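You operate a simulated robot arm through the tools that you are given. There is no shell and no other tool.

Carry out the task below with a simulated robot arm. There is one attempt and no reset: what you move stays moved.

Task
Clean the sole of the warm iron with wax and felt.
Fine: the iron stands unplugged on its heel and stays there. Rub the wax stick on while the sole is warm, then buff with the felt pad till no mark shows. Put both back. Tip and drop nothing. Set down upright: wax stick.

It is judged by the outcome, as a careful person would: the job done as asked, and still so three seconds after it is handed in. It fails if anything else is knocked over, pushed out of place, dropped, spilled or broken.

Robot
A 6-joint arm with a two-finger parallel gripper, fixed in place. Base frame: the origin is on the floor under the middle of its stand, x ahead of it, y to its left, z up. Readings come in cm, degrees, newtons and seconds.
With the tool pointing down near the work surface it reaches from about 24 to 64 cm from the base axis. Its first joint turns from -66.0 to 66.0 degrees. Payload 2.7 kg.
The TCP is the grasp point between the finger pads, 2.3 cm short of the fingertips. In the tool frame z runs along the fingers and y along their closing line. Largest opening 9.4 cm; finger width 3.8, thickness 1; the body of the gripper, 5.4 by 9.6 cm, starts 3.9 cm behind the TCP.
Orientation is that of the tool frame in the base frame, as a unit quaternion [x, y, z, w]. With the fingers straight down and closing along the base's y, the tool's x points along the base's -x, its y along +y and its z along -z.

Tools
- The arm moves only by the tool servo_tool. Its argument "commands" is text: rows parted by semicolons, each of 7 numbers parted by spaces: the opening in per cent of the stroke, from 0 (shut) to 100 (fully open), then the shift along the tool's x, y, z in cm, then the turn, a rotation vector about the tool's x, y, z in degrees. In form: grip dx dy dz ax ay az; .... A call has 1 to 20 rows; each row shifts and turns the commanded pose from where the row before left it, along the tool's axes as they then stand. Each row takes 0.2 s and may step no farther than 5 cm and 8.6 degrees from the row before; otherwise, or with a gripper value out of range, the whole call is refused. A pose out of reach is approached as far as the arm can. The call stops where the force on the tool passes 40 N (or 10 N more than at its start, if that is more) or the arm is blocked; 0.2 s more then pass. The fingers move at their own pace (about 4.5 cm/s each) and stop on an object; they squeeze with about 45 N. The grip force told is the motor's: it shows also when the fingers shut on nothing. Time passes only in rows, and 0.2 s behind the last, so rows that do not move let the fingers close. It gives the time, the measured TCP pose, the force on the tool (base axes), the opening and the grip force at its end, in the units of the frame above (readings bear some noise), with the torque about the TCP (base axes, N m) and any sound that the robot's microphone picked up, and new pictures: "pictures" is both (left out), scene, wrist or none.
- Cameras (640 x 400 px; columns grow to the right, rows downward): "scene" is fixed at [7.74, -43.2, 141.17]; the picture's right is [0.77, -0.64, 0.00], its down [-0.31, -0.38, -0.87] and it looks along [0.55, 0.67, -0.49] (base axes); focal length 324 px, centre (320, 200). "wrist" rides on the gripper at [8.6, 1.6, -7.5] in the tool frame; the picture's right is [-0.18, 0.98, 0.00], its down [-0.58, -0.11, -0.81] and it looks along [-0.79, -0.15, 0.59] (tool axes); focal length 243 px, centre (320, 200). There is no depth. A picture from a camera that has moved, and an enlarged one, comes with that camera's place and axes in the base frame and with its lens.
- inspect(camera, box): a new picture of the part [left, top, right, bottom] of that camera's present view, enlarged. It takes no simulated time.
- job_done(): hands the job in; it is judged then, once.

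Places have to be worked out from the pictures, the camera data and where the tool is seen. Open the gripper and draw the arm clear of the work before you hand the job in, unless the task says otherwise.

The tools are called after "Request:" as a command line: name --argument value ..., lists and objects as JSON in quotes. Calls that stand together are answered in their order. servo_tool: Moves the arm, as the interface text tells. Its arguments: {"type":"object","properties":{"commands":{"type":"string"},"pictures":{"type":"string","enum":["both","scene","wrist","none"]}},"required":["commands"]} The other tools are called the same way: inspect (camera, box) takes an enlarged picture of a part of a camera's view; job_done () hands the job in.

At the start:

```text
t: 0.0
position: [36.62, 9.28, 119.77]
tool_rot: [0.001, 1.0, 0.001, 0.001]
force: [-0.7, -0.3, -0.1]
wrist_torque: [0.01, 0.02, -0.01]
gripper_width: 9.4
gripper_force: 0.1
```

scene: 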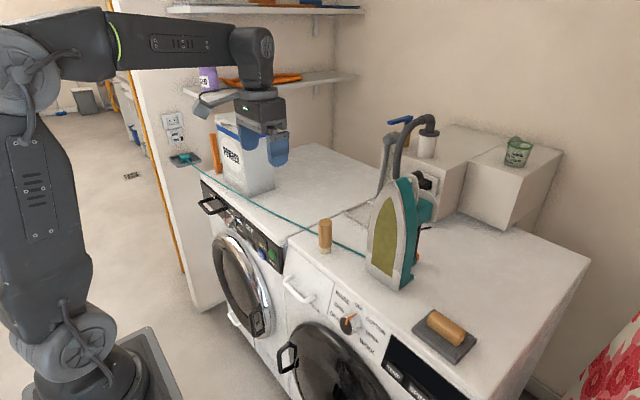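
wrist: 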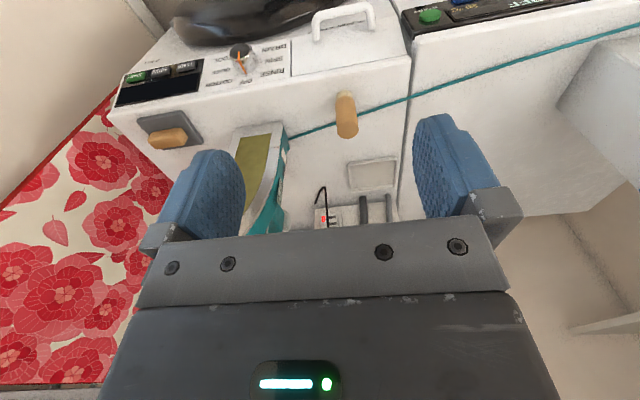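

I'll first look closely at the iron, the wax stick and the felt pad before any motion.

Request:
inspect --camera "scene" --box '[280, 110, 500, 380]'

Request:
inspect --camera "wrist" --box '[100, 20, 440, 240]'

Request:
inspect --camera "scene" --box '[280, 200, 380, 270]'

Request:
inspect --camera "scene" --box '[400, 290, 500, 380]'

```text
1.48 times, centred on (390, 245) of scene
camera zoom: at [7.74, -43.2, 141.17], right [0.77, -0.64, 0.0], down [-0.31, -0.38, -0.87], along [0.55, 0.67, -0.49], focal length 480 px, centre (216, 133)
```

zoom: 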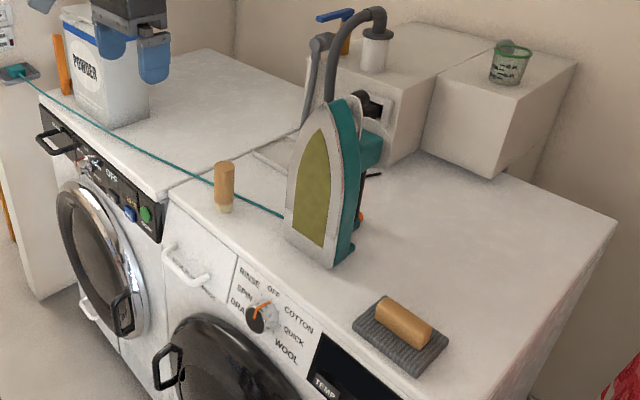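

```text
1.82 times, centred on (270, 130) of wrist
camera zoom: at [28.07, 10.89, 127.23], right [0.18, 0.98, 0.0], down [0.58, -0.11, 0.81], along [0.79, -0.15, -0.59], focal length 441 px, centre (411, 327)
```

zoom: 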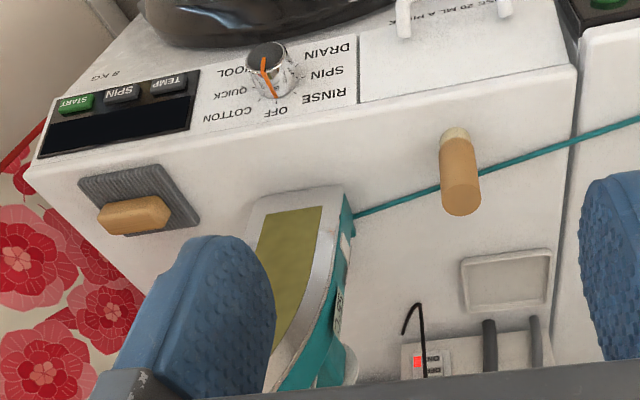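

```text
5.71 times, centred on (330, 235) of scene
camera zoom: at [7.74, -43.2, 141.17], right [0.77, -0.64, 0.0], down [-0.31, -0.38, -0.87], along [0.55, 0.67, -0.49], focal length 1853 px, centre (263, 0)
```

zoom: 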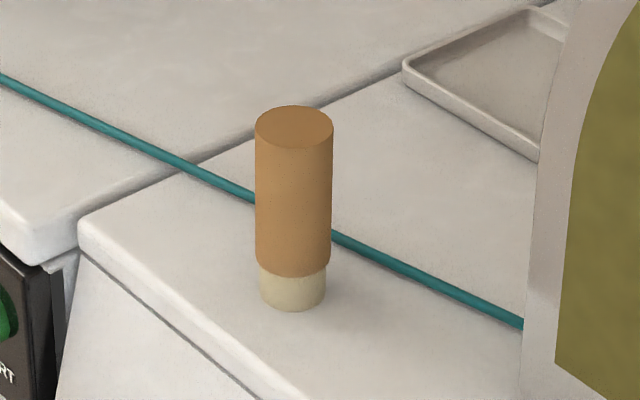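

```text
4.44 times, centred on (450, 335) of scene
camera zoom: at [7.74, -43.2, 141.17], right [0.77, -0.64, 0.0], down [-0.31, -0.38, -0.87], along [0.55, 0.67, -0.49], focal length 1441 px, centre (-258, -400)
```

zoom: 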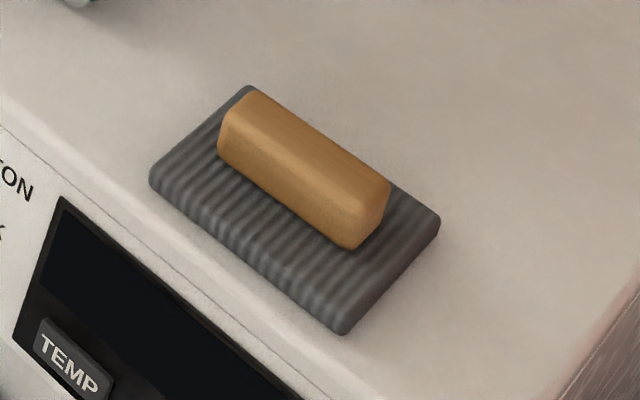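

The table top seems to be at z≈85, with the wax stick near (53,10.5), the felt pad near (54,-25.5), and the iron's sole facing -x near x≈57. I'll zoom in on the sole to read the mark.

Request:
inspect --camera "scene" --box '[350, 165, 450, 300]'

Request:
inspect --camera "wrist" --box '[210, 110, 330, 240]'

Request:
inspect --camera "scene" --box '[360, 100, 480, 200]'

```text
2.96 times, centred on (400, 232) of scene
camera zoom: at [7.74, -43.2, 141.17], right [0.77, -0.64, 0.0], down [-0.31, -0.38, -0.87], along [0.55, 0.67, -0.49], focal length 961 px, centre (83, 104)
```

zoom: 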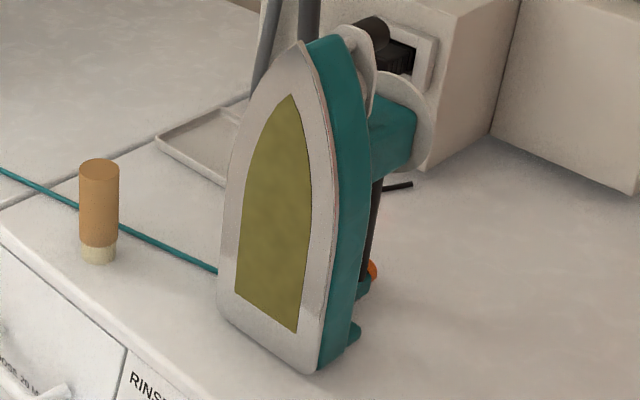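

```text
3.08 times, centred on (270, 175) of wrist
camera zoom: at [28.07, 10.89, 127.23], right [0.18, 0.98, 0.0], down [0.58, -0.11, 0.81], along [0.79, -0.15, -0.59], focal length 746 px, centre (474, 277)
```

zoom: 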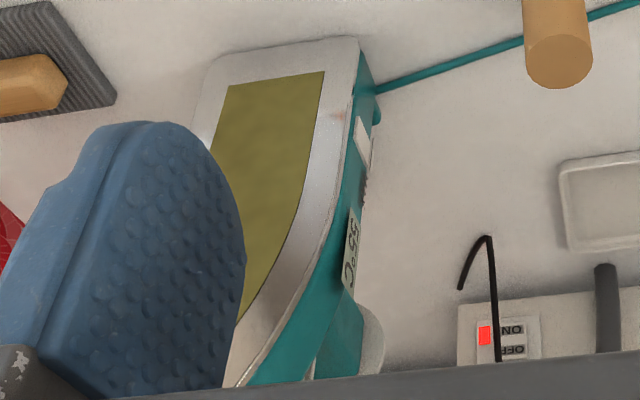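

```text
4.00 times, centred on (420, 150) of scene
camera zoom: at [7.74, -43.2, 141.17], right [0.77, -0.64, 0.0], down [-0.31, -0.38, -0.87], along [0.55, 0.67, -0.49], focal length 1297 px, centre (-80, 400)
```

zoom: 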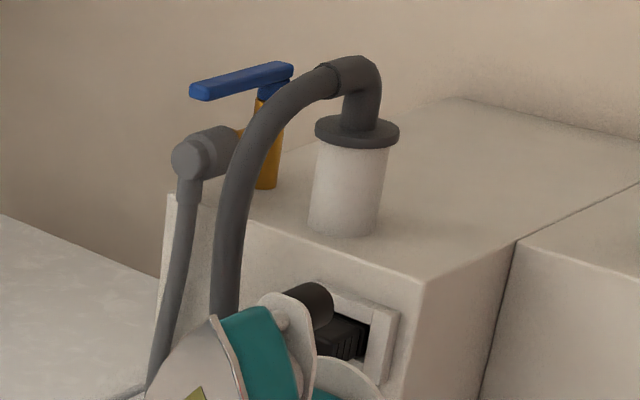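

The mark is the olive film covering most of the sole, on an approximately vertical face. I'll move toward the stick, staying well above everything, to get a closer wrist view for better localisation.

Request:
servo_tool --commands "100 -2 0.3 3 0 0 0; 100 -2 0.3 3 0 0 0; 100 -2 0.3 3 0 0 0; 100 -2 0.2 3 0 0 0; 100 0 0 0 0 0 0"

```text
t: 1.2
position: [44.79, 10.37, 107.51]
tool_rot: [0.0, 1.0, 0.002, 0.001]
force: [0.0, 0.1, 0.5]
wrist_torque: [0.0, 0.03, 0.0]
gripper_width: 9.41
gripper_force: 0.1
camera wrist: at [36.16, 11.96, 115.03], right [0.18, 0.98, 0.0], down [0.58, -0.11, 0.81], along [0.79, -0.15, -0.59], focal length 243 px, centre (320, 200)
```

scene: 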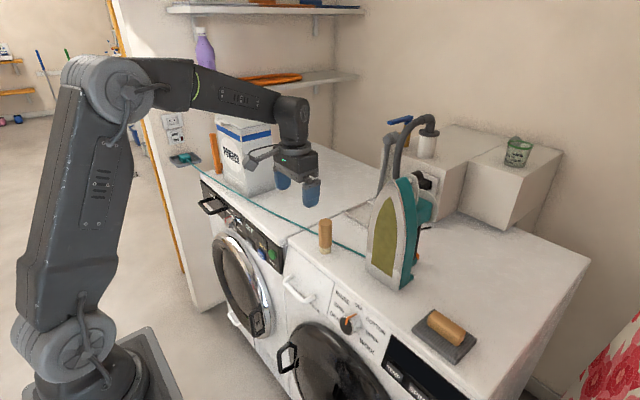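
wrist: 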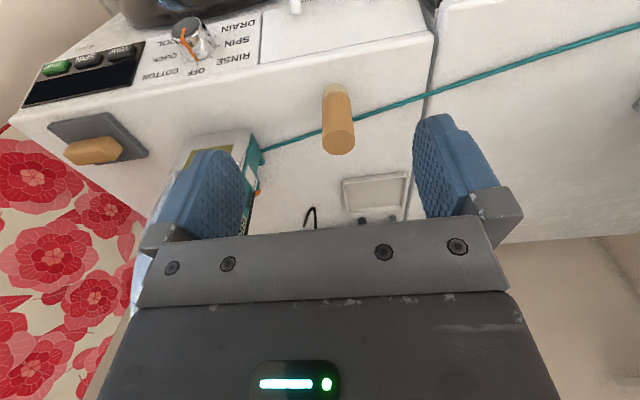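

The stick is visible between and beyond the fingers. I'll zoom in to fix its place more precisely.

Request:
inspect --camera "wrist" --box '[290, 70, 390, 170]'

Request:
inspect --camera "wrist" --box '[150, 110, 330, 240]'

```text
4.00 times, centred on (340, 120) of wrist
camera zoom: at [36.16, 11.96, 115.03], right [0.18, 0.98, 0.0], down [0.58, -0.11, 0.81], along [0.79, -0.15, -0.59], focal length 970 px, centre (240, 520)
```

zoom: 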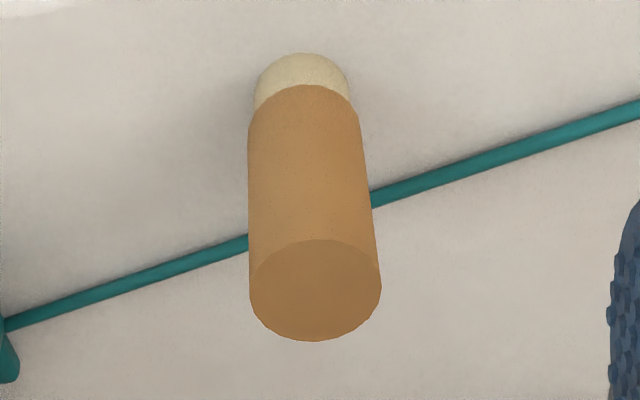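

```text
3.08 times, centred on (240, 175) of wrist
camera zoom: at [36.16, 11.96, 115.03], right [0.18, 0.98, 0.0], down [0.58, -0.11, 0.81], along [0.79, -0.15, -0.59], focal length 746 px, centre (566, 277)
```

zoom: 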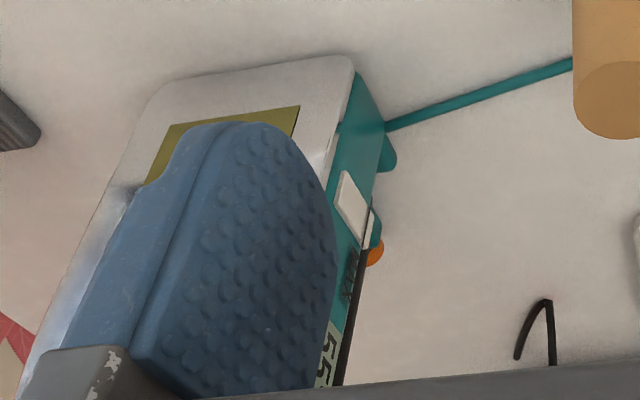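

By triangulation the stick is at about (53.8, 10.7), with its top at z≈94.4 and about 3.6 cm in diameter. I'm moving directly above it at z=100.

Request:
servo_tool --commands "100 -3 0.1 0 0 0 0; 100 -3 0.1 2 0 0 0; 100 -3 0.1 2 0 0 0; 100 0 0 3.5 0 0 0; 100 0 0 0 0 0 0"

Request:
inspect --camera "wrist" --box '[230, 90, 410, 240]'

Request:
inspect --camera "scene" --box '[270, 150, 390, 270]'

```text
t: 2.4
position: [53.71, 10.76, 100.12]
tool_rot: [0.0, 1.0, 0.001, 0.002]
force: [0.5, 0.5, 0.3]
wrist_torque: [0.04, 0.01, -0.01]
gripper_width: 9.4
gripper_force: 0.1
camera wrist: at [45.02, 12.34, 107.73], right [0.18, 0.98, 0.0], down [0.58, -0.11, 0.81], along [0.79, -0.15, -0.59], focal length 243 px, centre (320, 200)
```

scene: 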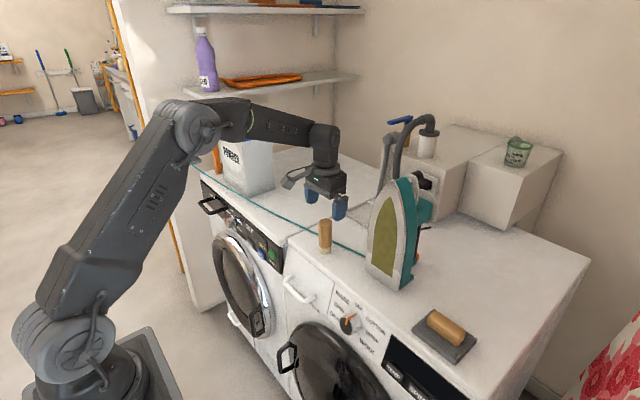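
wrist: 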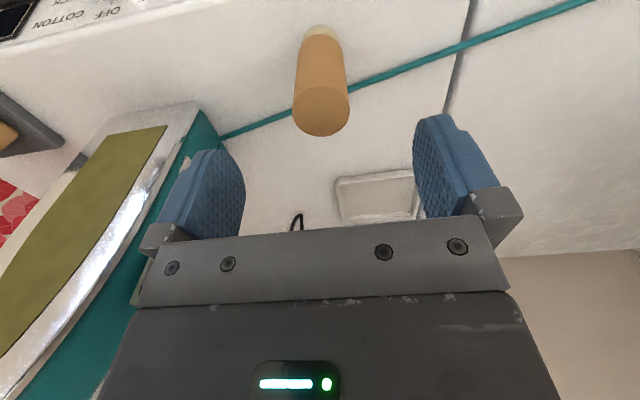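

```text
2.67 times, centred on (320, 165) of wrist
camera zoom: at [45.02, 12.34, 107.73], right [0.18, 0.98, 0.0], down [0.58, -0.11, 0.81], along [0.79, -0.15, -0.59], focal length 647 px, centre (320, 293)
```

zoom: 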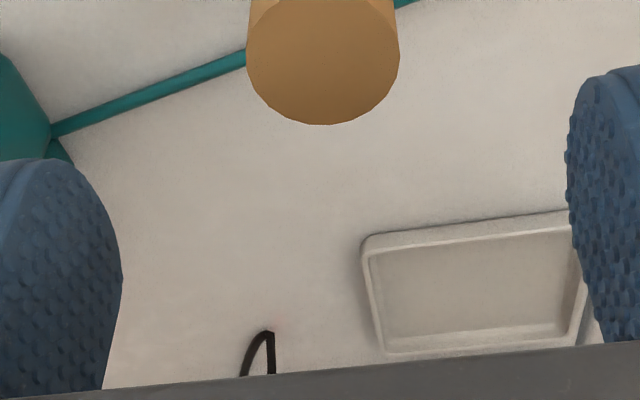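

```text
3.33 times, centred on (330, 210) of scene
camera zoom: at [7.74, -43.2, 141.17], right [0.77, -0.64, 0.0], down [-0.31, -0.38, -0.87], along [0.55, 0.67, -0.49], focal length 1081 px, centre (287, 167)
```

zoom: 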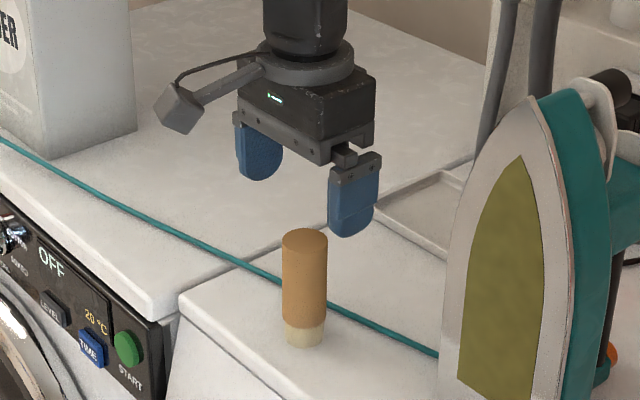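

The TCP at (53.7, 10.8) is right over the stick. I want the camera on top when the tool later points forward, so I'll test whether the wrist can roll while still above the stick, sweeping the camera on the +y side away from the iron.

Request:
servo_tool --commands "100 0 0 0 0 0 8.5; 100 0 0 0 0 0 8.5; 100 0 0 0 0 0 8.5; 100 0 0 0 0 0 8.5; 100 0 0 0 0 0 8.5; 100 0 0 0 0 0 8.5; 100 0 0 0 0 0 8.5; 100 0 0 0 0 0 8.5; 100 0 0 0 0 0 8.5; 100 0 0 0 0 0 8.5; 100 0 0 0 0 0 5; 100 0 0 0 0 0 0" --pictures "scene"

```text
t: 5.0
position: [53.69, 10.73, 100.25]
tool_rot: [0.708, 0.707, 0.002, 0.001]
force: [-0.4, -1.2, 0.5]
wrist_torque: [-0.02, -0.02, 0.03]
gripper_width: 9.4
gripper_force: 0.1
```

scene: 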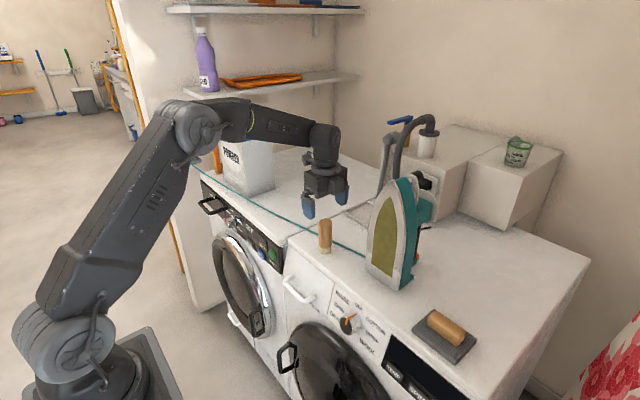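

The 90° roll was reached cleanly. I'll continue another 90° so the camera ends up on the far (+x) side.

Request:
servo_tool --commands "100 0 0 0 0 0 8.5; 100 0 0 0 0 0 8.5; 100 0 0 0 0 0 8.5; 100 0 0 0 0 0 8.5; 100 0 0 0 0 0 8.5; 100 0 0 0 0 0 8.5; 100 0 0 0 0 0 8.5; 100 0 0 0 0 0 8.5; 100 0 0 0 0 0 8.5; 100 0 0 0 0 0 8.5; 100 0 0 0 0 0 5; 100 0 0 0 0 0 0"

```text
t: 7.6
position: [54.49, 6.7, 100.19]
tool_rot: [0.987, 0.161, 0.001, -0.012]
force: [-0.9, 0.3, 0.1]
wrist_torque: [0.02, -0.02, 0.03]
gripper_width: 9.4
gripper_force: 0.0
out of reach, approached as far as the arm can: row 8, 9, 10, 11
camera wrist: at [63.32, 7.7, 107.65], right [0.14, -0.99, -0.03], down [-0.58, -0.1, 0.81], along [-0.8, -0.1, -0.59], focal length 243 px, centre (320, 200)
```

scene: 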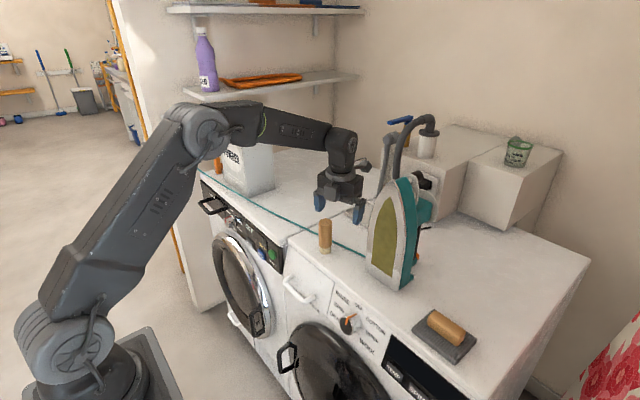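
wrist: 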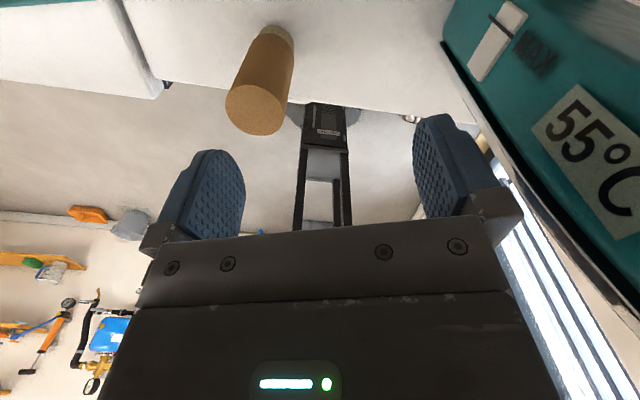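

The wrist roll hits its limit near 160°, so I'll use a 90° roll instead, which puts the camera on the +y side and works with the round stick. I'm rolling back.

Request:
servo_tool --commands "100 0 0 0 0 0 -8.5; 100 0 0 0 0 0 -8.5; 100 0 0 0 0 0 -8.5; 100 0 0 0 0 0 -8.5; 100 0 0 0 0 0 -8.5; 100 0 0 0 0 0 -8.5; 100 0 0 0 0 0 -8.5; 100 0 0 0 0 0 0" --pictures "none"

```text
t: 9.4
position: [54.62, 6.8, 100.01]
tool_rot: [0.776, 0.63, 0.007, -0.01]
force: [0.4, -0.2, 0.4]
wrist_torque: [0.0, 0.0, -0.01]
gripper_width: 9.4
gripper_force: 0.1
```

The commanded pose was clamped at the reached one, so I'll correct the remaining roll and tilt and go back over the stick.

Request:
servo_tool --commands "100 0 0 0 -0.12 -0.69 -5.93; 100 0 0 0 -0.12 -0.69 -5.93; 100 2 -0.4 0 0 0 0; 100 1.95 -0.45 0 0 0 0; 100 0 0 0 0 0 0; 100 0 0 0 0 0 0"

```text
t: 10.8
position: [53.73, 10.65, 99.85]
tool_rot: [0.708, 0.707, 0.001, 0.0]
force: [0.9, -0.1, 0.4]
wrist_torque: [-0.01, -0.02, 0.01]
gripper_width: 9.39
gripper_force: 0.0
camera wrist: at [55.4, 19.24, 107.49], right [0.98, -0.19, 0.0], down [-0.11, -0.58, 0.81], along [-0.15, -0.79, -0.59], focal length 243 px, centre (320, 200)
```

scene: 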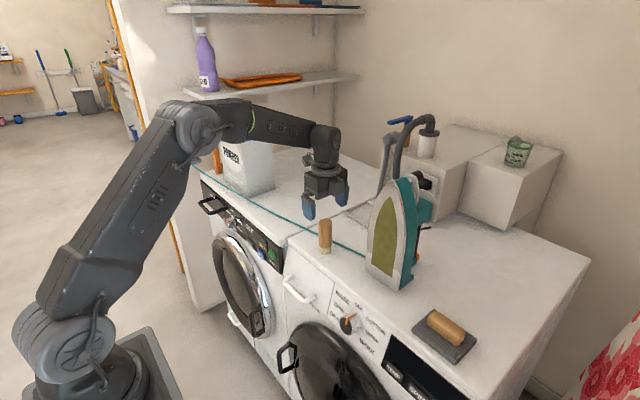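
wrist: 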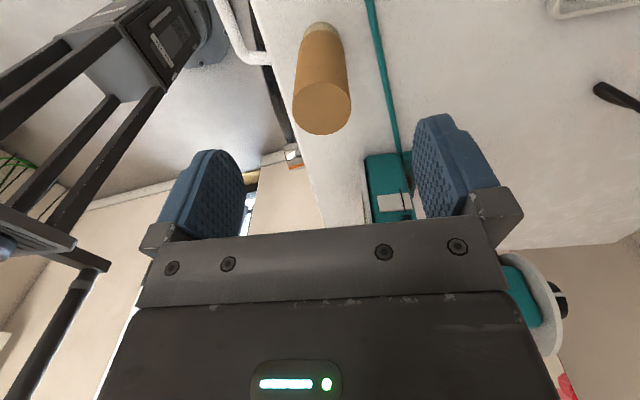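

Aligned over the stick within about 0.3 cm, with the cord at x≈58.5 well below the fingertip path. I'm descending to TCP z≈91.7 so the fingers hold only the sleeve.

Request:
servo_tool --commands "100 0.15 0.1 1 0 0 0; 100 0 0 2 0 0 0; 100 0 0 2 0 0 0; 100 0 0 2 0 0 0; 100 0 0 1.2 0 0 0; 100 0 0 0 0 0 0"

Request:
inspect --camera "scene" --box '[280, 170, 380, 270]'

```text
t: 12.2
position: [53.7, 10.76, 91.78]
tool_rot: [0.708, 0.706, 0.001, 0.0]
force: [-0.7, -0.4, 0.5]
wrist_torque: [0.02, -0.01, -0.01]
gripper_width: 9.39
gripper_force: 0.1
camera wrist: at [55.44, 19.35, 99.29], right [0.98, -0.19, 0.0], down [-0.11, -0.58, 0.81], along [-0.15, -0.79, -0.59], focal length 243 px, centre (320, 200)
```

scene: 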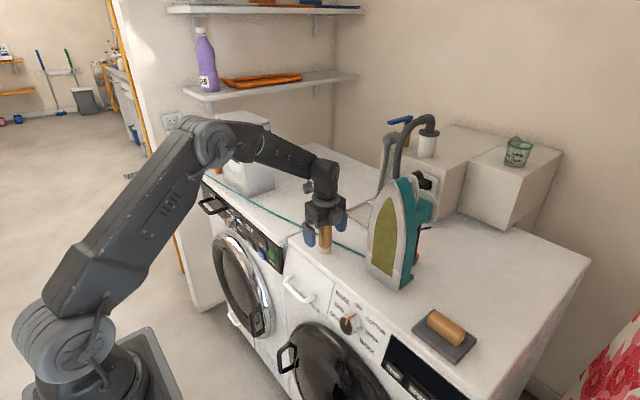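
wrist: 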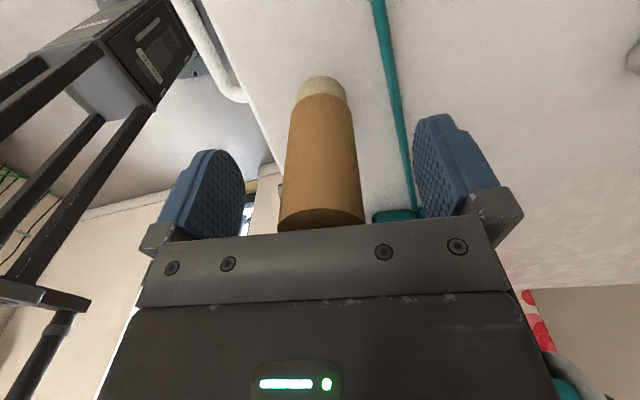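

```text
4.00 times, centred on (330, 220) of scene
camera zoom: at [7.74, -43.2, 141.17], right [0.77, -0.64, 0.0], down [-0.31, -0.38, -0.87], along [0.55, 0.67, -0.49], focal length 1297 px, centre (280, 120)
```

zoom: 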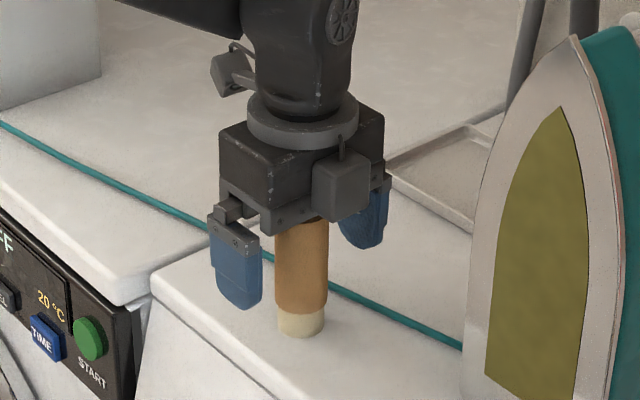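

Fingers straddle the sleeve and sit clear of the wax tip. I'm closing the gripper.

Request:
servo_tool --commands "50 0 0 0 0 0 0; 30 0 0 0 0 0 0; 20 0 0 0 0 0 0; 10 0 0 0 0 0 0; 0 0 0 0 0 0 0; 0 0 0 0 0 0 0; 0 0 0 0 0 0 0"

```text
t: 13.8
position: [53.66, 10.67, 91.7]
tool_rot: [0.708, 0.706, 0.001, 0.0]
force: [0.7, -0.1, 0.2]
wrist_torque: [0.01, -0.02, -0.02]
gripper_width: 3.48
gripper_force: 44.9
camera wrist: at [55.44, 19.36, 99.31], right [0.98, -0.19, 0.0], down [-0.11, -0.58, 0.81], along [-0.15, -0.79, -0.59], focal length 243 px, centre (320, 200)
```

scene: 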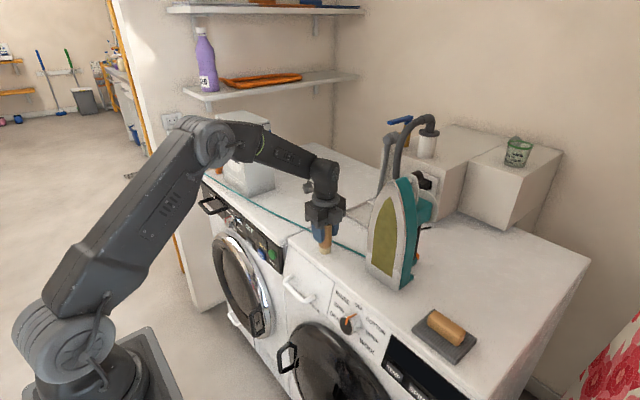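
wrist: 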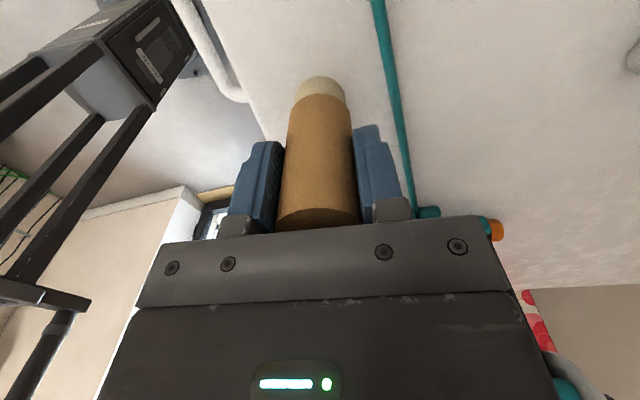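

The stick is held at 3.48 cm width. I'll lift it straight up, then draw back to about (46, 2, 104), well in front of the iron.

Request:
servo_tool --commands "0 0 0 -0.5 0 0 0; 0 0 0 -1.5 0 0 0; 0 0 0 -3 0 0 0; 0 0 0 -3 0 0 0; 0 0 0 -3 0 0 0; 0 0 -2 -1.3 0 0 0; 0 -2 -2 0 0 0 0; 0 -2.5 -2 0 0 0 0; 0 -2.5 -1.6 0 0 0 0; 0 -1.7 0 0 0 0 0; 0 0 0 0 0 0 0"

```text
t: 16.2
position: [46.26, 1.93, 104.48]
tool_rot: [0.707, 0.707, 0.0, -0.001]
force: [-0.6, 0.1, -1.4]
wrist_torque: [0.0, -0.01, -0.01]
gripper_width: 3.49
gripper_force: 45.0
camera wrist: at [47.93, 10.63, 111.9], right [0.98, -0.18, 0.0], down [-0.11, -0.58, 0.81], along [-0.15, -0.79, -0.59], focal length 243 px, centre (320, 200)
```

scene: 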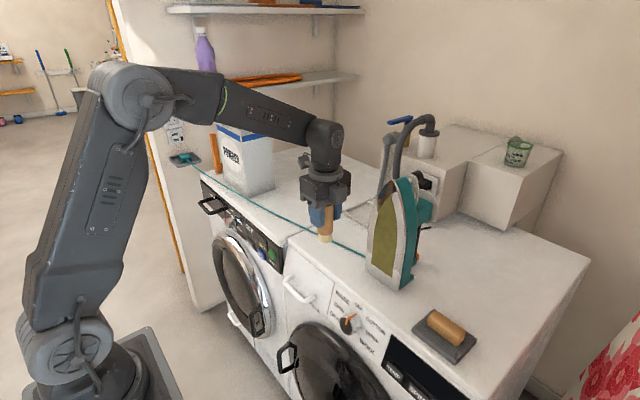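
wrist: 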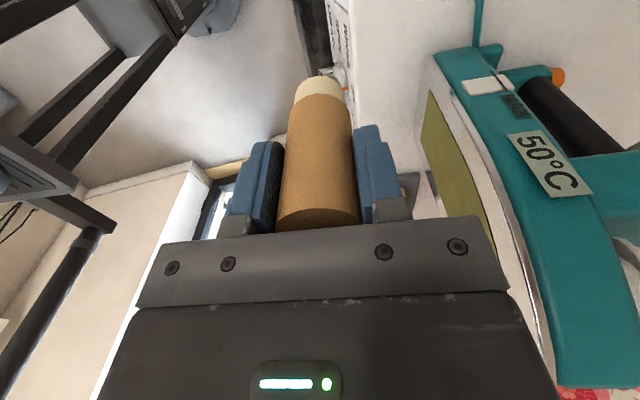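

The iron's label reads 50 °C now (55 at first), so it is cooling and I should be brisk. I'll shift to y=0 so the arm's plane matches the tool and pitch the tool forward to horizontal about the TCP.

Request:
servo_tool --commands "0 -1.93 0 0 0 0 0; 0 0 0 0 -8.5 0 0; 0 0 0 0 -8.5 0 0; 0 0 0 0 -8.5 0 0; 0 0 0 0 -8.5 0 0; 0 0 0 0 -8.5 0 0; 0 0 0 0 -8.5 0 0; 0 0 0 0 -8.5 0 0; 0 0 0 0 -8.5 0 0; 0 0 0 0 -8.5 0 0; 0 0 0 0 -8.5 0 0; 0 0 0 0 -5 0 0; 0 0 0 0 0 0 0"

```text
t: 19.0
position: [50.24, -0.32, 118.08]
tool_rot: [0.615, 0.615, 0.349, 0.349]
force: [0.0, -0.4, -0.3]
wrist_torque: [0.0, -0.01, -0.01]
gripper_width: 3.49
gripper_force: 45.4
out of reach, approached as far as the arm can: row 6, 7, 8, 9, 10, 11, 12
camera wrist: at [44.74, 8.31, 123.43], right [0.51, -0.18, 0.84], down [-0.75, -0.58, 0.32], along [0.43, -0.79, -0.43], focal length 243 px, centre (320, 200)
```

scene: 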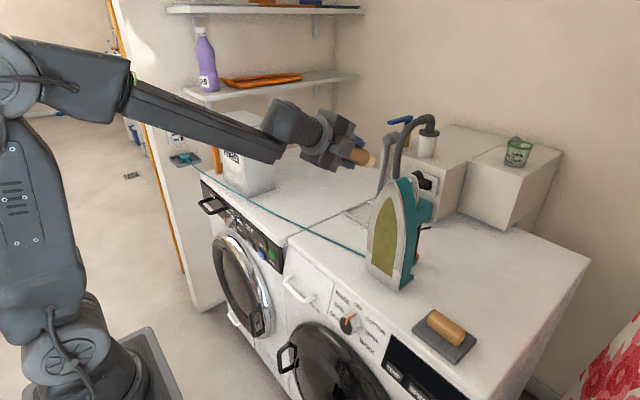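
wrist: 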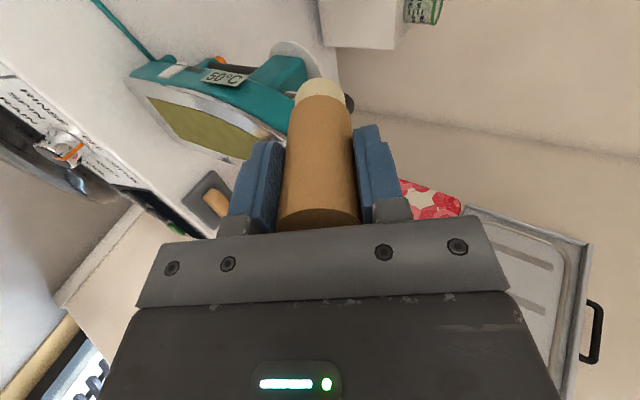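

The wrist stalls when the tool lines up with the forearm (a wrist singularity at 31° below horizontal), so I need to swing the tool around the side instead of straight through. I'll pitch back down, recentre, and yaw the tool left first.

Request:
servo_tool --commands "0 0 0 0 8.5 0 0; 0 0 0 0 8.5 0 0; 0 0 0 0 8.5 0 0; 0 0 0 0 8.5 0 0; 0 0 0 0 8.5 0 0; 0 0.77 -2.75 2.74 2.5 0 0; 0 0.77 -2.75 2.74 0 0 0; 0 0.77 -2.75 2.74 0 0 0; 0 0 0 0 0 1.7 -8.2; 0 0 0 0 0 1.7 -8.2; 0 0 0 0 0 1.7 -8.2; 0 0 0 0 0 1.7 -8.2; 0 0 0 0 0 1.7 -8.2; 0 0 0 0 0 0 0" --pictures "scene"

```text
t: 22.0
position: [53.49, 0.98, 114.91]
tool_rot: [0.338, 0.824, 0.24, 0.385]
force: [0.4, 0.2, -0.6]
wrist_torque: [0.01, 0.01, 0.0]
gripper_width: 3.49
gripper_force: 45.2
out of reach, approached as far as the arm can: row 1, 2, 3, 4, 5, 6, 7, 8
```

scene: 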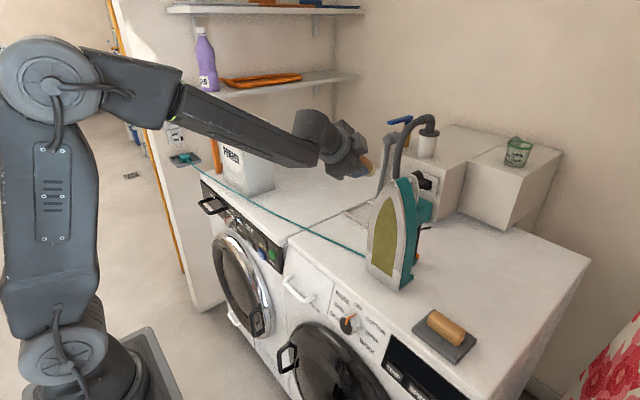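

The wrist still isn't moving as I expected. I'll look closely at the arm's present configuration before commanding more.

Request:
inspect --camera "scene" --box '[120, 60, 420, 240]'

Request:
inspect --camera "wrist" --box '[0, 0, 640, 400]'

```text
2.13 times, centred on (270, 150) of scene
camera zoom: at [7.74, -43.2, 141.17], right [0.77, -0.64, 0.0], down [-0.31, -0.38, -0.87], along [0.55, 0.67, -0.49], focal length 692 px, centre (427, 307)
```

zoom: 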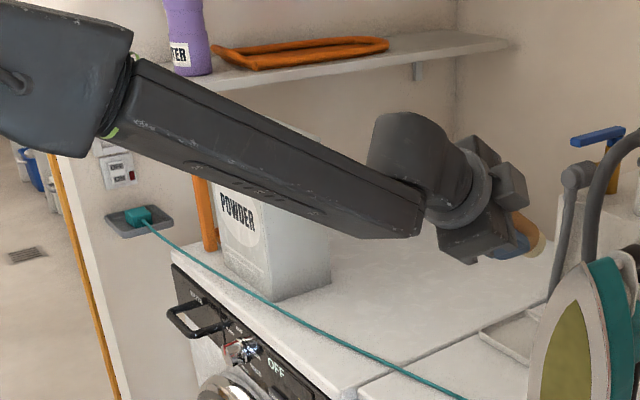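

```text
1.00 times, centred on (320, 200) of wrist (not enlarged: the box is as wide or as high as the picture)
camera zoom: at [44.16, 7.34, 116.29], right [0.45, 0.51, 0.73], down [-0.41, -0.61, 0.68], along [0.79, -0.61, -0.07], focal length 243 px, centre (320, 200)
```

zoom: 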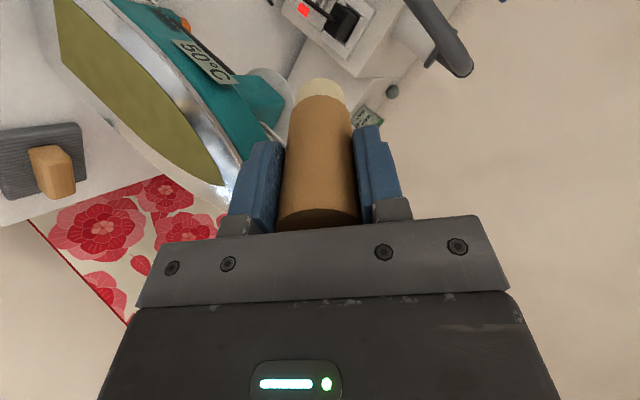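

The forearm has rolled so that the wrist block sits on top, with the tool bent slightly left of the forearm axis. From there I can yaw further left, draw back, then pitch up around the side. The first step is to yaw left and withdraw to about (45.5, 3, 107).

Request:
servo_tool --commands "0 0 0 0 -3.96 5.5 -4.92; 0 0 0 0 -3.96 5.5 -4.92; 0 0 0 0 -3.96 5.5 -4.92; 0 0 0 0 -3.96 5.5 -4.92; 0 3.64 -1.11 0.36 0 0 0; 0 3.64 -1.11 0.36 0 0 0; 0 3.64 -1.11 0.36 0 0 0; 0 0 0 0 0 0 0" --pictures "scene"

```text
t: 23.8
position: [45.54, 2.6, 106.97]
tool_rot: [0.087, 0.887, 0.341, 0.3]
force: [0.0, 0.3, -0.7]
wrist_torque: [-0.02, 0.01, -0.02]
gripper_width: 3.49
gripper_force: 45.8
```

scene: 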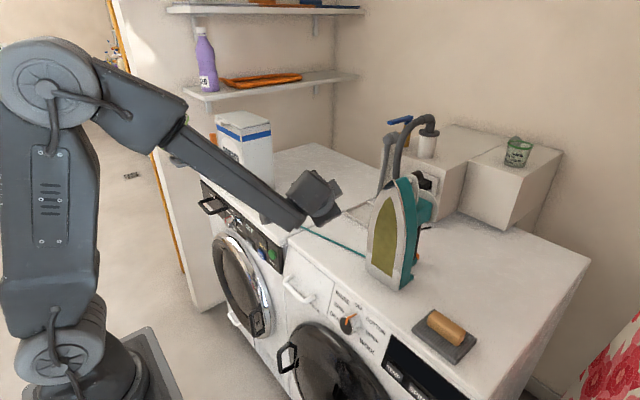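

That worked and the pose was reached. Now I'll pitch up to horizontal while yawed left, then yaw back to face +x.

Request:
servo_tool --commands "0 0 0 0 -6.91 -4.97 0; 0 0 0 0 -6.91 -4.97 0; 0 0 0 0 -6.91 -4.97 0; 0 0 0 0 -6.91 -4.97 0; 0 0 0 0 -1.7 -1.23 0; 0 0 0 0 4.96 -6.9 0; 0 0 0 0 4.96 -6.9 0; 0 0 0 0 4.96 -6.9 0; 0 0 0 0 4.96 -6.9 0; 0 0 0 0 4.96 -6.9 0; 0 0 0 0 0 0 0"

```text
t: 26.2
position: [45.53, 2.93, 106.93]
tool_rot: [0.32, 0.63, 0.328, 0.627]
force: [0.6, -0.3, -0.7]
wrist_torque: [0.06, -0.01, -0.01]
gripper_width: 3.48
gripper_force: 44.7
camera wrist: at [38.08, 10.8, 103.27], right [-0.01, 0.42, 0.91], down [-0.8, -0.54, 0.25], along [0.6, -0.73, 0.34], focal length 243 px, centre (320, 200)
```

scene: 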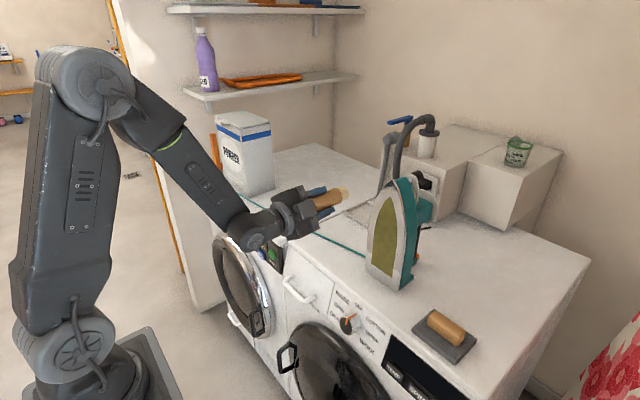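
wrist: 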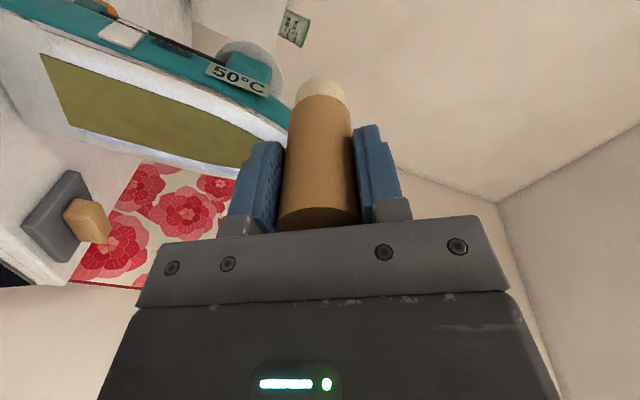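

The tool now points straight at +x. By triangulation the mark is a flat vertical area at x≈56.2, running y −3.9…−10.4 from z≈89 and tapering to z≈109. I'll roll to level the gripper and move in front of the mark's lower middle, still about 3 cm off.

Request:
servo_tool --commands "0 0 0 0 0 0 7.1; 0 0 0 0 0 0 7.1; 0 0 0 0 0 0 7.1; 0 0 0 0 0 0 7.1; 0 0 0 0 0 -0.7 7.1; 0 -2.5 -3.6 0 0 0 0; 0 -2.5 -3.6 0 0 0 0; 0 -2.5 -3.6 0 0 0 0; 0 -2.58 -3.6 0 0 0 0; 0 0 0 1 0 0 0; 0 0 0 0 0 0 0"

Request:
inspect --camera "scene" --box '[290, 160, 450, 300]'

```text
t: 28.6
position: [46.61, -7.24, 92.53]
tool_rot: [0.5, 0.498, 0.5, 0.501]
force: [0.7, -0.4, 0.1]
wrist_torque: [-0.01, 0.0, -0.01]
gripper_width: 3.5
gripper_force: 44.7
camera wrist: at [39.18, 1.39, 94.17], right [0.0, -0.18, 0.98], down [-0.81, -0.58, -0.11], along [0.59, -0.79, -0.15], focal length 243 px, centre (320, 200)
```

scene: 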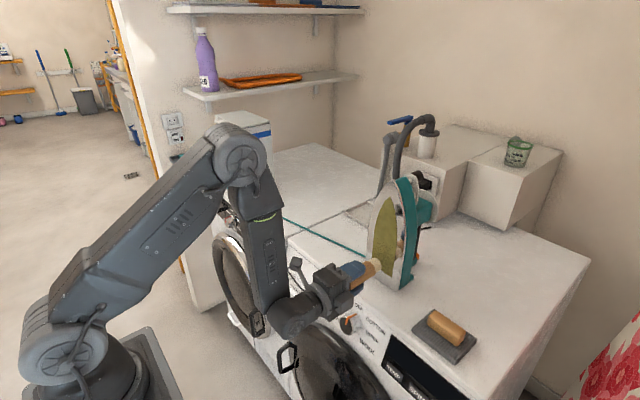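
wrist: 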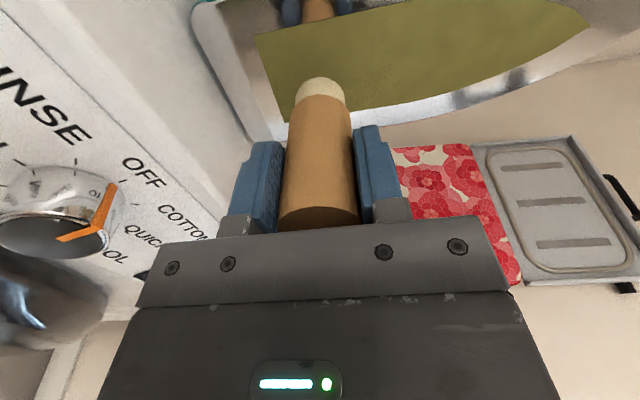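

```text
2.86 times, centred on (370, 230) of scene
camera zoom: at [7.74, -43.2, 141.17], right [0.77, -0.64, 0.0], down [-0.31, -0.38, -0.87], along [0.55, 0.67, -0.49], focal length 927 px, centre (177, 114)
```

zoom: 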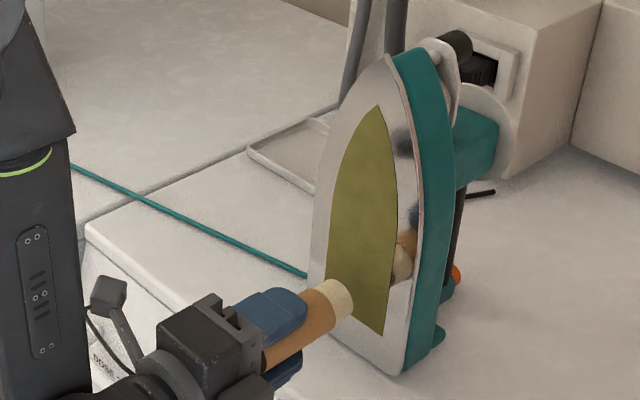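

The stick points squarely at the mark with about 2.7 cm to go. I'll close most of that gap and then creep in while watching the force.

Request:
servo_tool --commands "0 0 0 1 0 0 0; 0 0 0 0.8 0 0 0; 0 0 0 0.2 0 0 0; 0 0 0 0.1 0 0 0" --pictures "wrist"

Request:
inspect --camera "scene" --box '[350, 240, 410, 290]'

```text
t: 29.6
position: [48.68, -7.32, 92.53]
tool_rot: [0.5, 0.498, 0.501, 0.501]
force: [-0.3, 0.1, -0.9]
wrist_torque: [0.01, 0.01, 0.01]
gripper_width: 3.48
gripper_force: 45.0
camera wrist: at [41.29, 1.37, 94.13], right [0.0, -0.18, 0.98], down [-0.81, -0.58, -0.11], along [0.59, -0.79, -0.15], focal length 243 px, centre (320, 200)
```

wrist: 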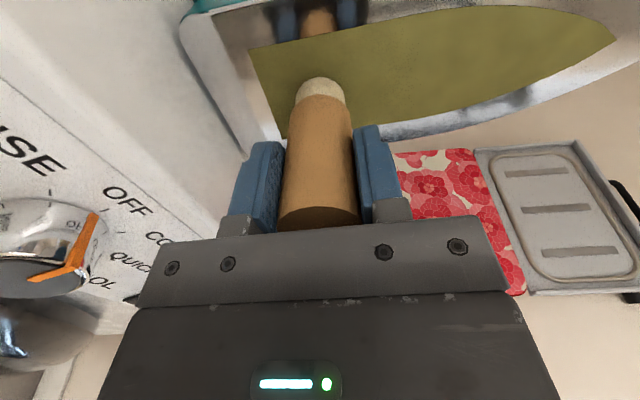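

```text
8.00 times, centred on (380, 265) of scene
camera zoom: at [7.74, -43.2, 141.17], right [0.77, -0.64, 0.0], down [-0.31, -0.38, -0.87], along [0.55, 0.67, -0.49], focal length 2594 px, centre (-160, -320)
```

zoom: 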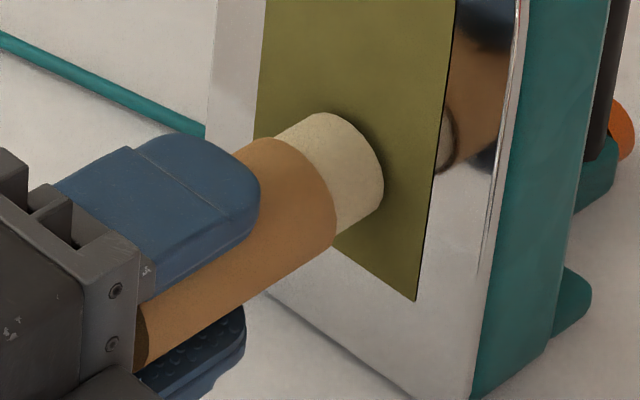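

The tip is just short of the sole, with a soft contact shadow but no force yet. I'll creep in by 0.15 cm steps.

Request:
servo_tool --commands "0 0 0 0.15 0 0 0; 0 0 0 0.15 0 0 0" --pictures "none"

Request:
inspect --camera "scene" --box '[360, 245, 400, 280]'

```text
t: 30.2
position: [49.09, -7.34, 92.49]
tool_rot: [0.5, 0.499, 0.5, 0.501]
force: [0.1, -0.3, -0.3]
wrist_torque: [-0.03, -0.02, 0.02]
gripper_width: 3.48
gripper_force: 44.4
```

```text
11.43 times, centred on (380, 262) of scene
camera zoom: at [7.74, -43.2, 141.17], right [0.77, -0.64, 0.0], down [-0.31, -0.38, -0.87], along [0.55, 0.67, -0.49], focal length 3706 px, centre (-366, -514)
```

zoom: 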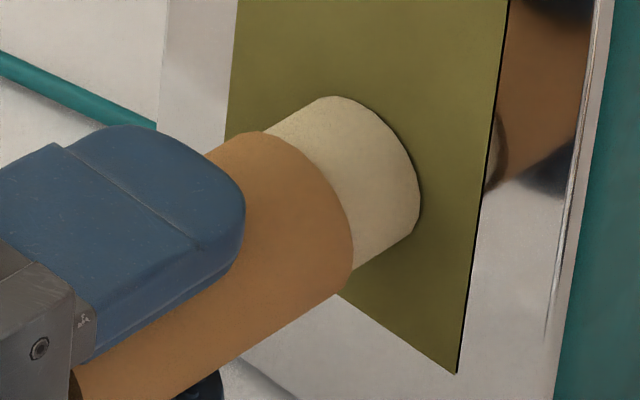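

Almost touching; the readings still show no contact. Another two 0.1 cm steps.

Request:
servo_tool --commands "0 0 0 0.1 0 0 0; 0 0 0 0.1 0 0 0" --pictures "none"

Request:
inspect --camera "scene" --box '[360, 245, 400, 280]'

```text
t: 30.8
position: [49.12, -7.3, 92.53]
tool_rot: [0.5, 0.499, 0.5, 0.501]
force: [-4.5, 0.3, 1.6]
wrist_torque: [0.02, -0.08, 0.12]
gripper_width: 3.47
gripper_force: 45.3
```

```text
11.43 times, centred on (380, 262) of scene
camera zoom: at [7.72, -43.2, 141.17], right [0.77, -0.64, 0.0], down [-0.31, -0.38, -0.87], along [0.55, 0.67, -0.49], focal length 3706 px, centre (-366, -514)
```

zoom: 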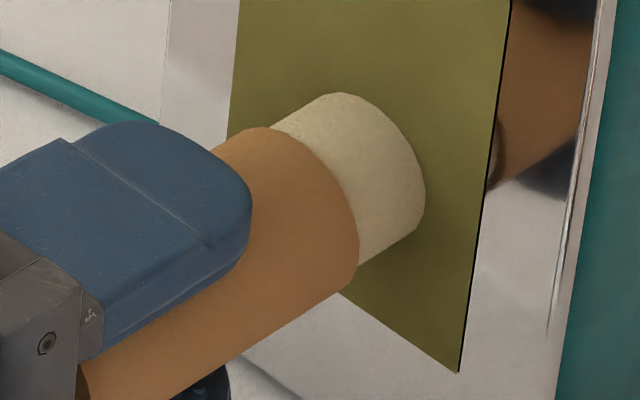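

Contact at TCP x≈49.12 with −4.5 N and the iron unmoved. I'll ease off very slightly and do a first sideways stroke on the low part, where the iron is steadiest.

Request:
servo_tool --commands "0 1 0 -0.05 0 0 0; 0 1.1 0 0 0 0 0; 0 -1 0 0 0 0 0; 0 -1 0 0 0 0 0; 0 -1 0 0 0 0 0; 0 -1.1 0 0 0 0 0" --pictures "both"

Request:
inspect --camera "scene" --box '[350, 185, 420, 300]'

```text
t: 32.2
position: [49.08, -9.25, 92.61]
tool_rot: [0.5, 0.499, 0.5, 0.501]
force: [-0.7, -1.2, -1.0]
wrist_torque: [0.02, 0.01, 0.0]
gripper_width: 3.49
gripper_force: 45.2
camera wrist: at [41.71, -0.56, 94.26], right [0.0, -0.18, 0.98], down [-0.81, -0.58, -0.11], along [0.59, -0.79, -0.15], focal length 243 px, centre (320, 200)
```

scene: 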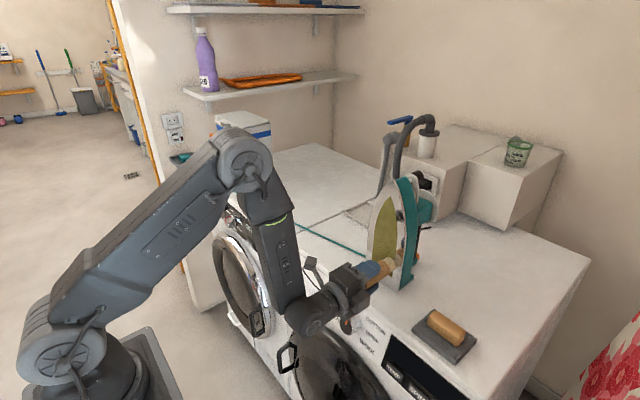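
wrist: 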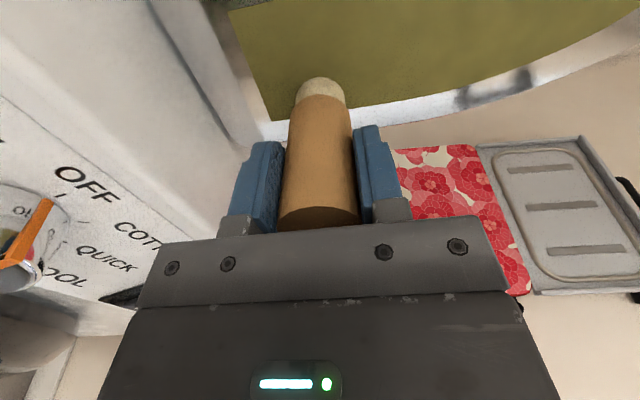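

```text
3.48 times, centred on (385, 242) of scene
camera zoom: at [7.74, -43.2, 141.17], right [0.77, -0.64, 0.0], down [-0.31, -0.38, -0.87], along [0.55, 0.67, -0.49], focal length 1128 px, centre (94, 52)
```

zoom: 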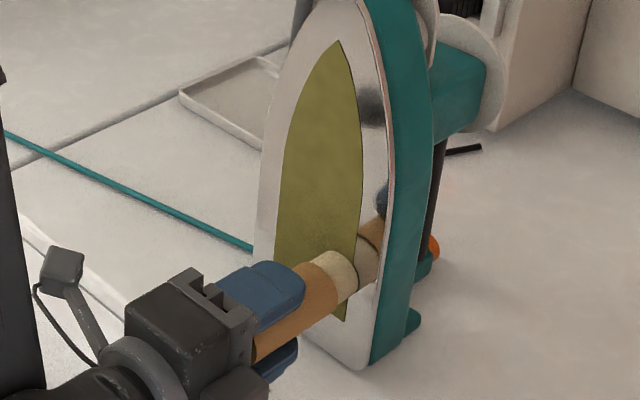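

Force has fallen to near zero at this end, so contact may have been lost. I'll check the sole for any wax trace.

Request:
inspect --camera "wrist" --box '[220, 0, 420, 125]'

Request:
inspect --camera "scene" --box '[360, 225, 420, 285]'

```text
3.20 times, centred on (320, 62) of wrist
camera zoom: at [41.71, -0.56, 94.26], right [0.0, -0.18, 0.98], down [-0.81, -0.58, -0.11], along [0.59, -0.79, -0.15], focal length 776 px, centre (320, 640)
```

zoom: 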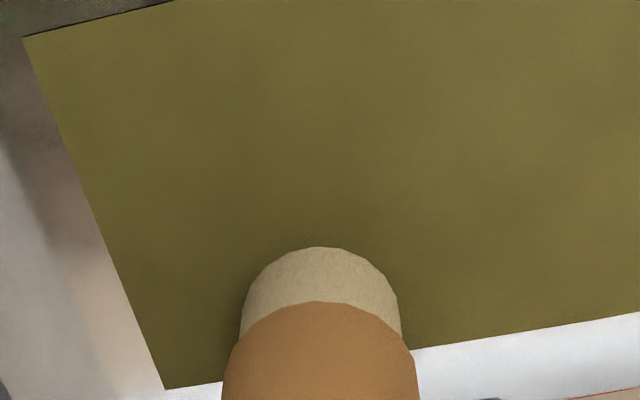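

```text
6.67 times, centred on (390, 255) of scene
camera zoom: at [7.74, -43.2, 141.17], right [0.77, -0.64, 0.0], down [-0.31, -0.38, -0.87], along [0.55, 0.67, -0.49], focal length 2162 px, centre (-147, -167)
```

zoom: 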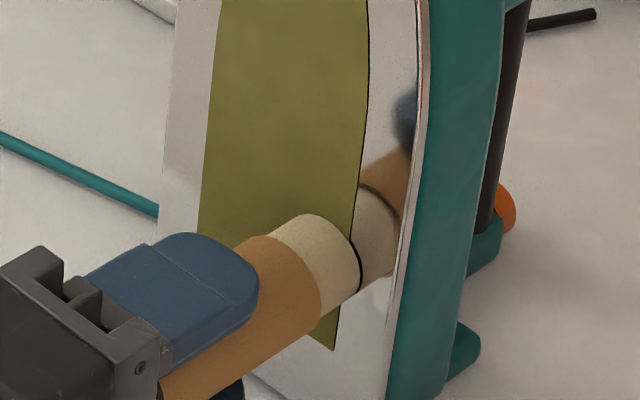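

No visible trace yet. I'll press slightly more (0.1 cm) and stroke sideways again across the mark, checking the force at each end.

Request:
servo_tool --commands "0 0 0 0.1 0 0 0; 0 0.8 0 0 0 0 0; 0 0.8 0 0 0 0 0; 0 0.8 0 0 0 0 0; 0 0.8 0 0 0 0 0; 0 0.8 0 0 0 0 0" --pictures "none"

Request:
inspect --camera "wrist" --box '[220, 0, 620, 150]'

Request:
inspect --camera "scene" --box '[360, 225, 420, 285]'

```text
t: 33.6
position: [49.12, -5.19, 92.46]
tool_rot: [0.5, 0.499, 0.5, 0.502]
force: [-0.3, -1.0, -1.1]
wrist_torque: [-0.01, 0.02, 0.01]
gripper_width: 3.51
gripper_force: 45.0
```

```text
1.60 times, centred on (420, 75) of wrist
camera zoom: at [41.81, 3.5, 94.16], right [0.0, -0.18, 0.98], down [-0.81, -0.58, -0.11], along [0.59, -0.79, -0.15], focal length 388 px, centre (160, 400)
```

zoom: 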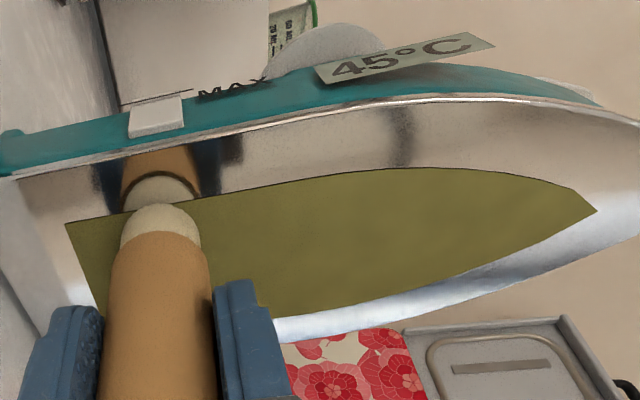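

```text
6.67 times, centred on (390, 255) of scene
camera zoom: at [7.74, -43.2, 141.17], right [0.77, -0.64, 0.0], down [-0.31, -0.38, -0.87], along [0.55, 0.67, -0.49], focal length 2162 px, centre (-147, -167)
```

zoom: 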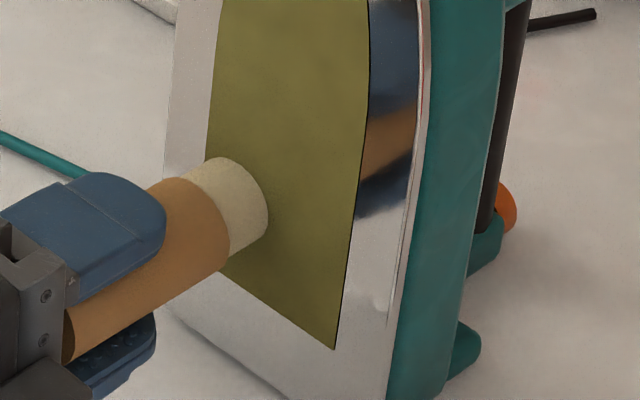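

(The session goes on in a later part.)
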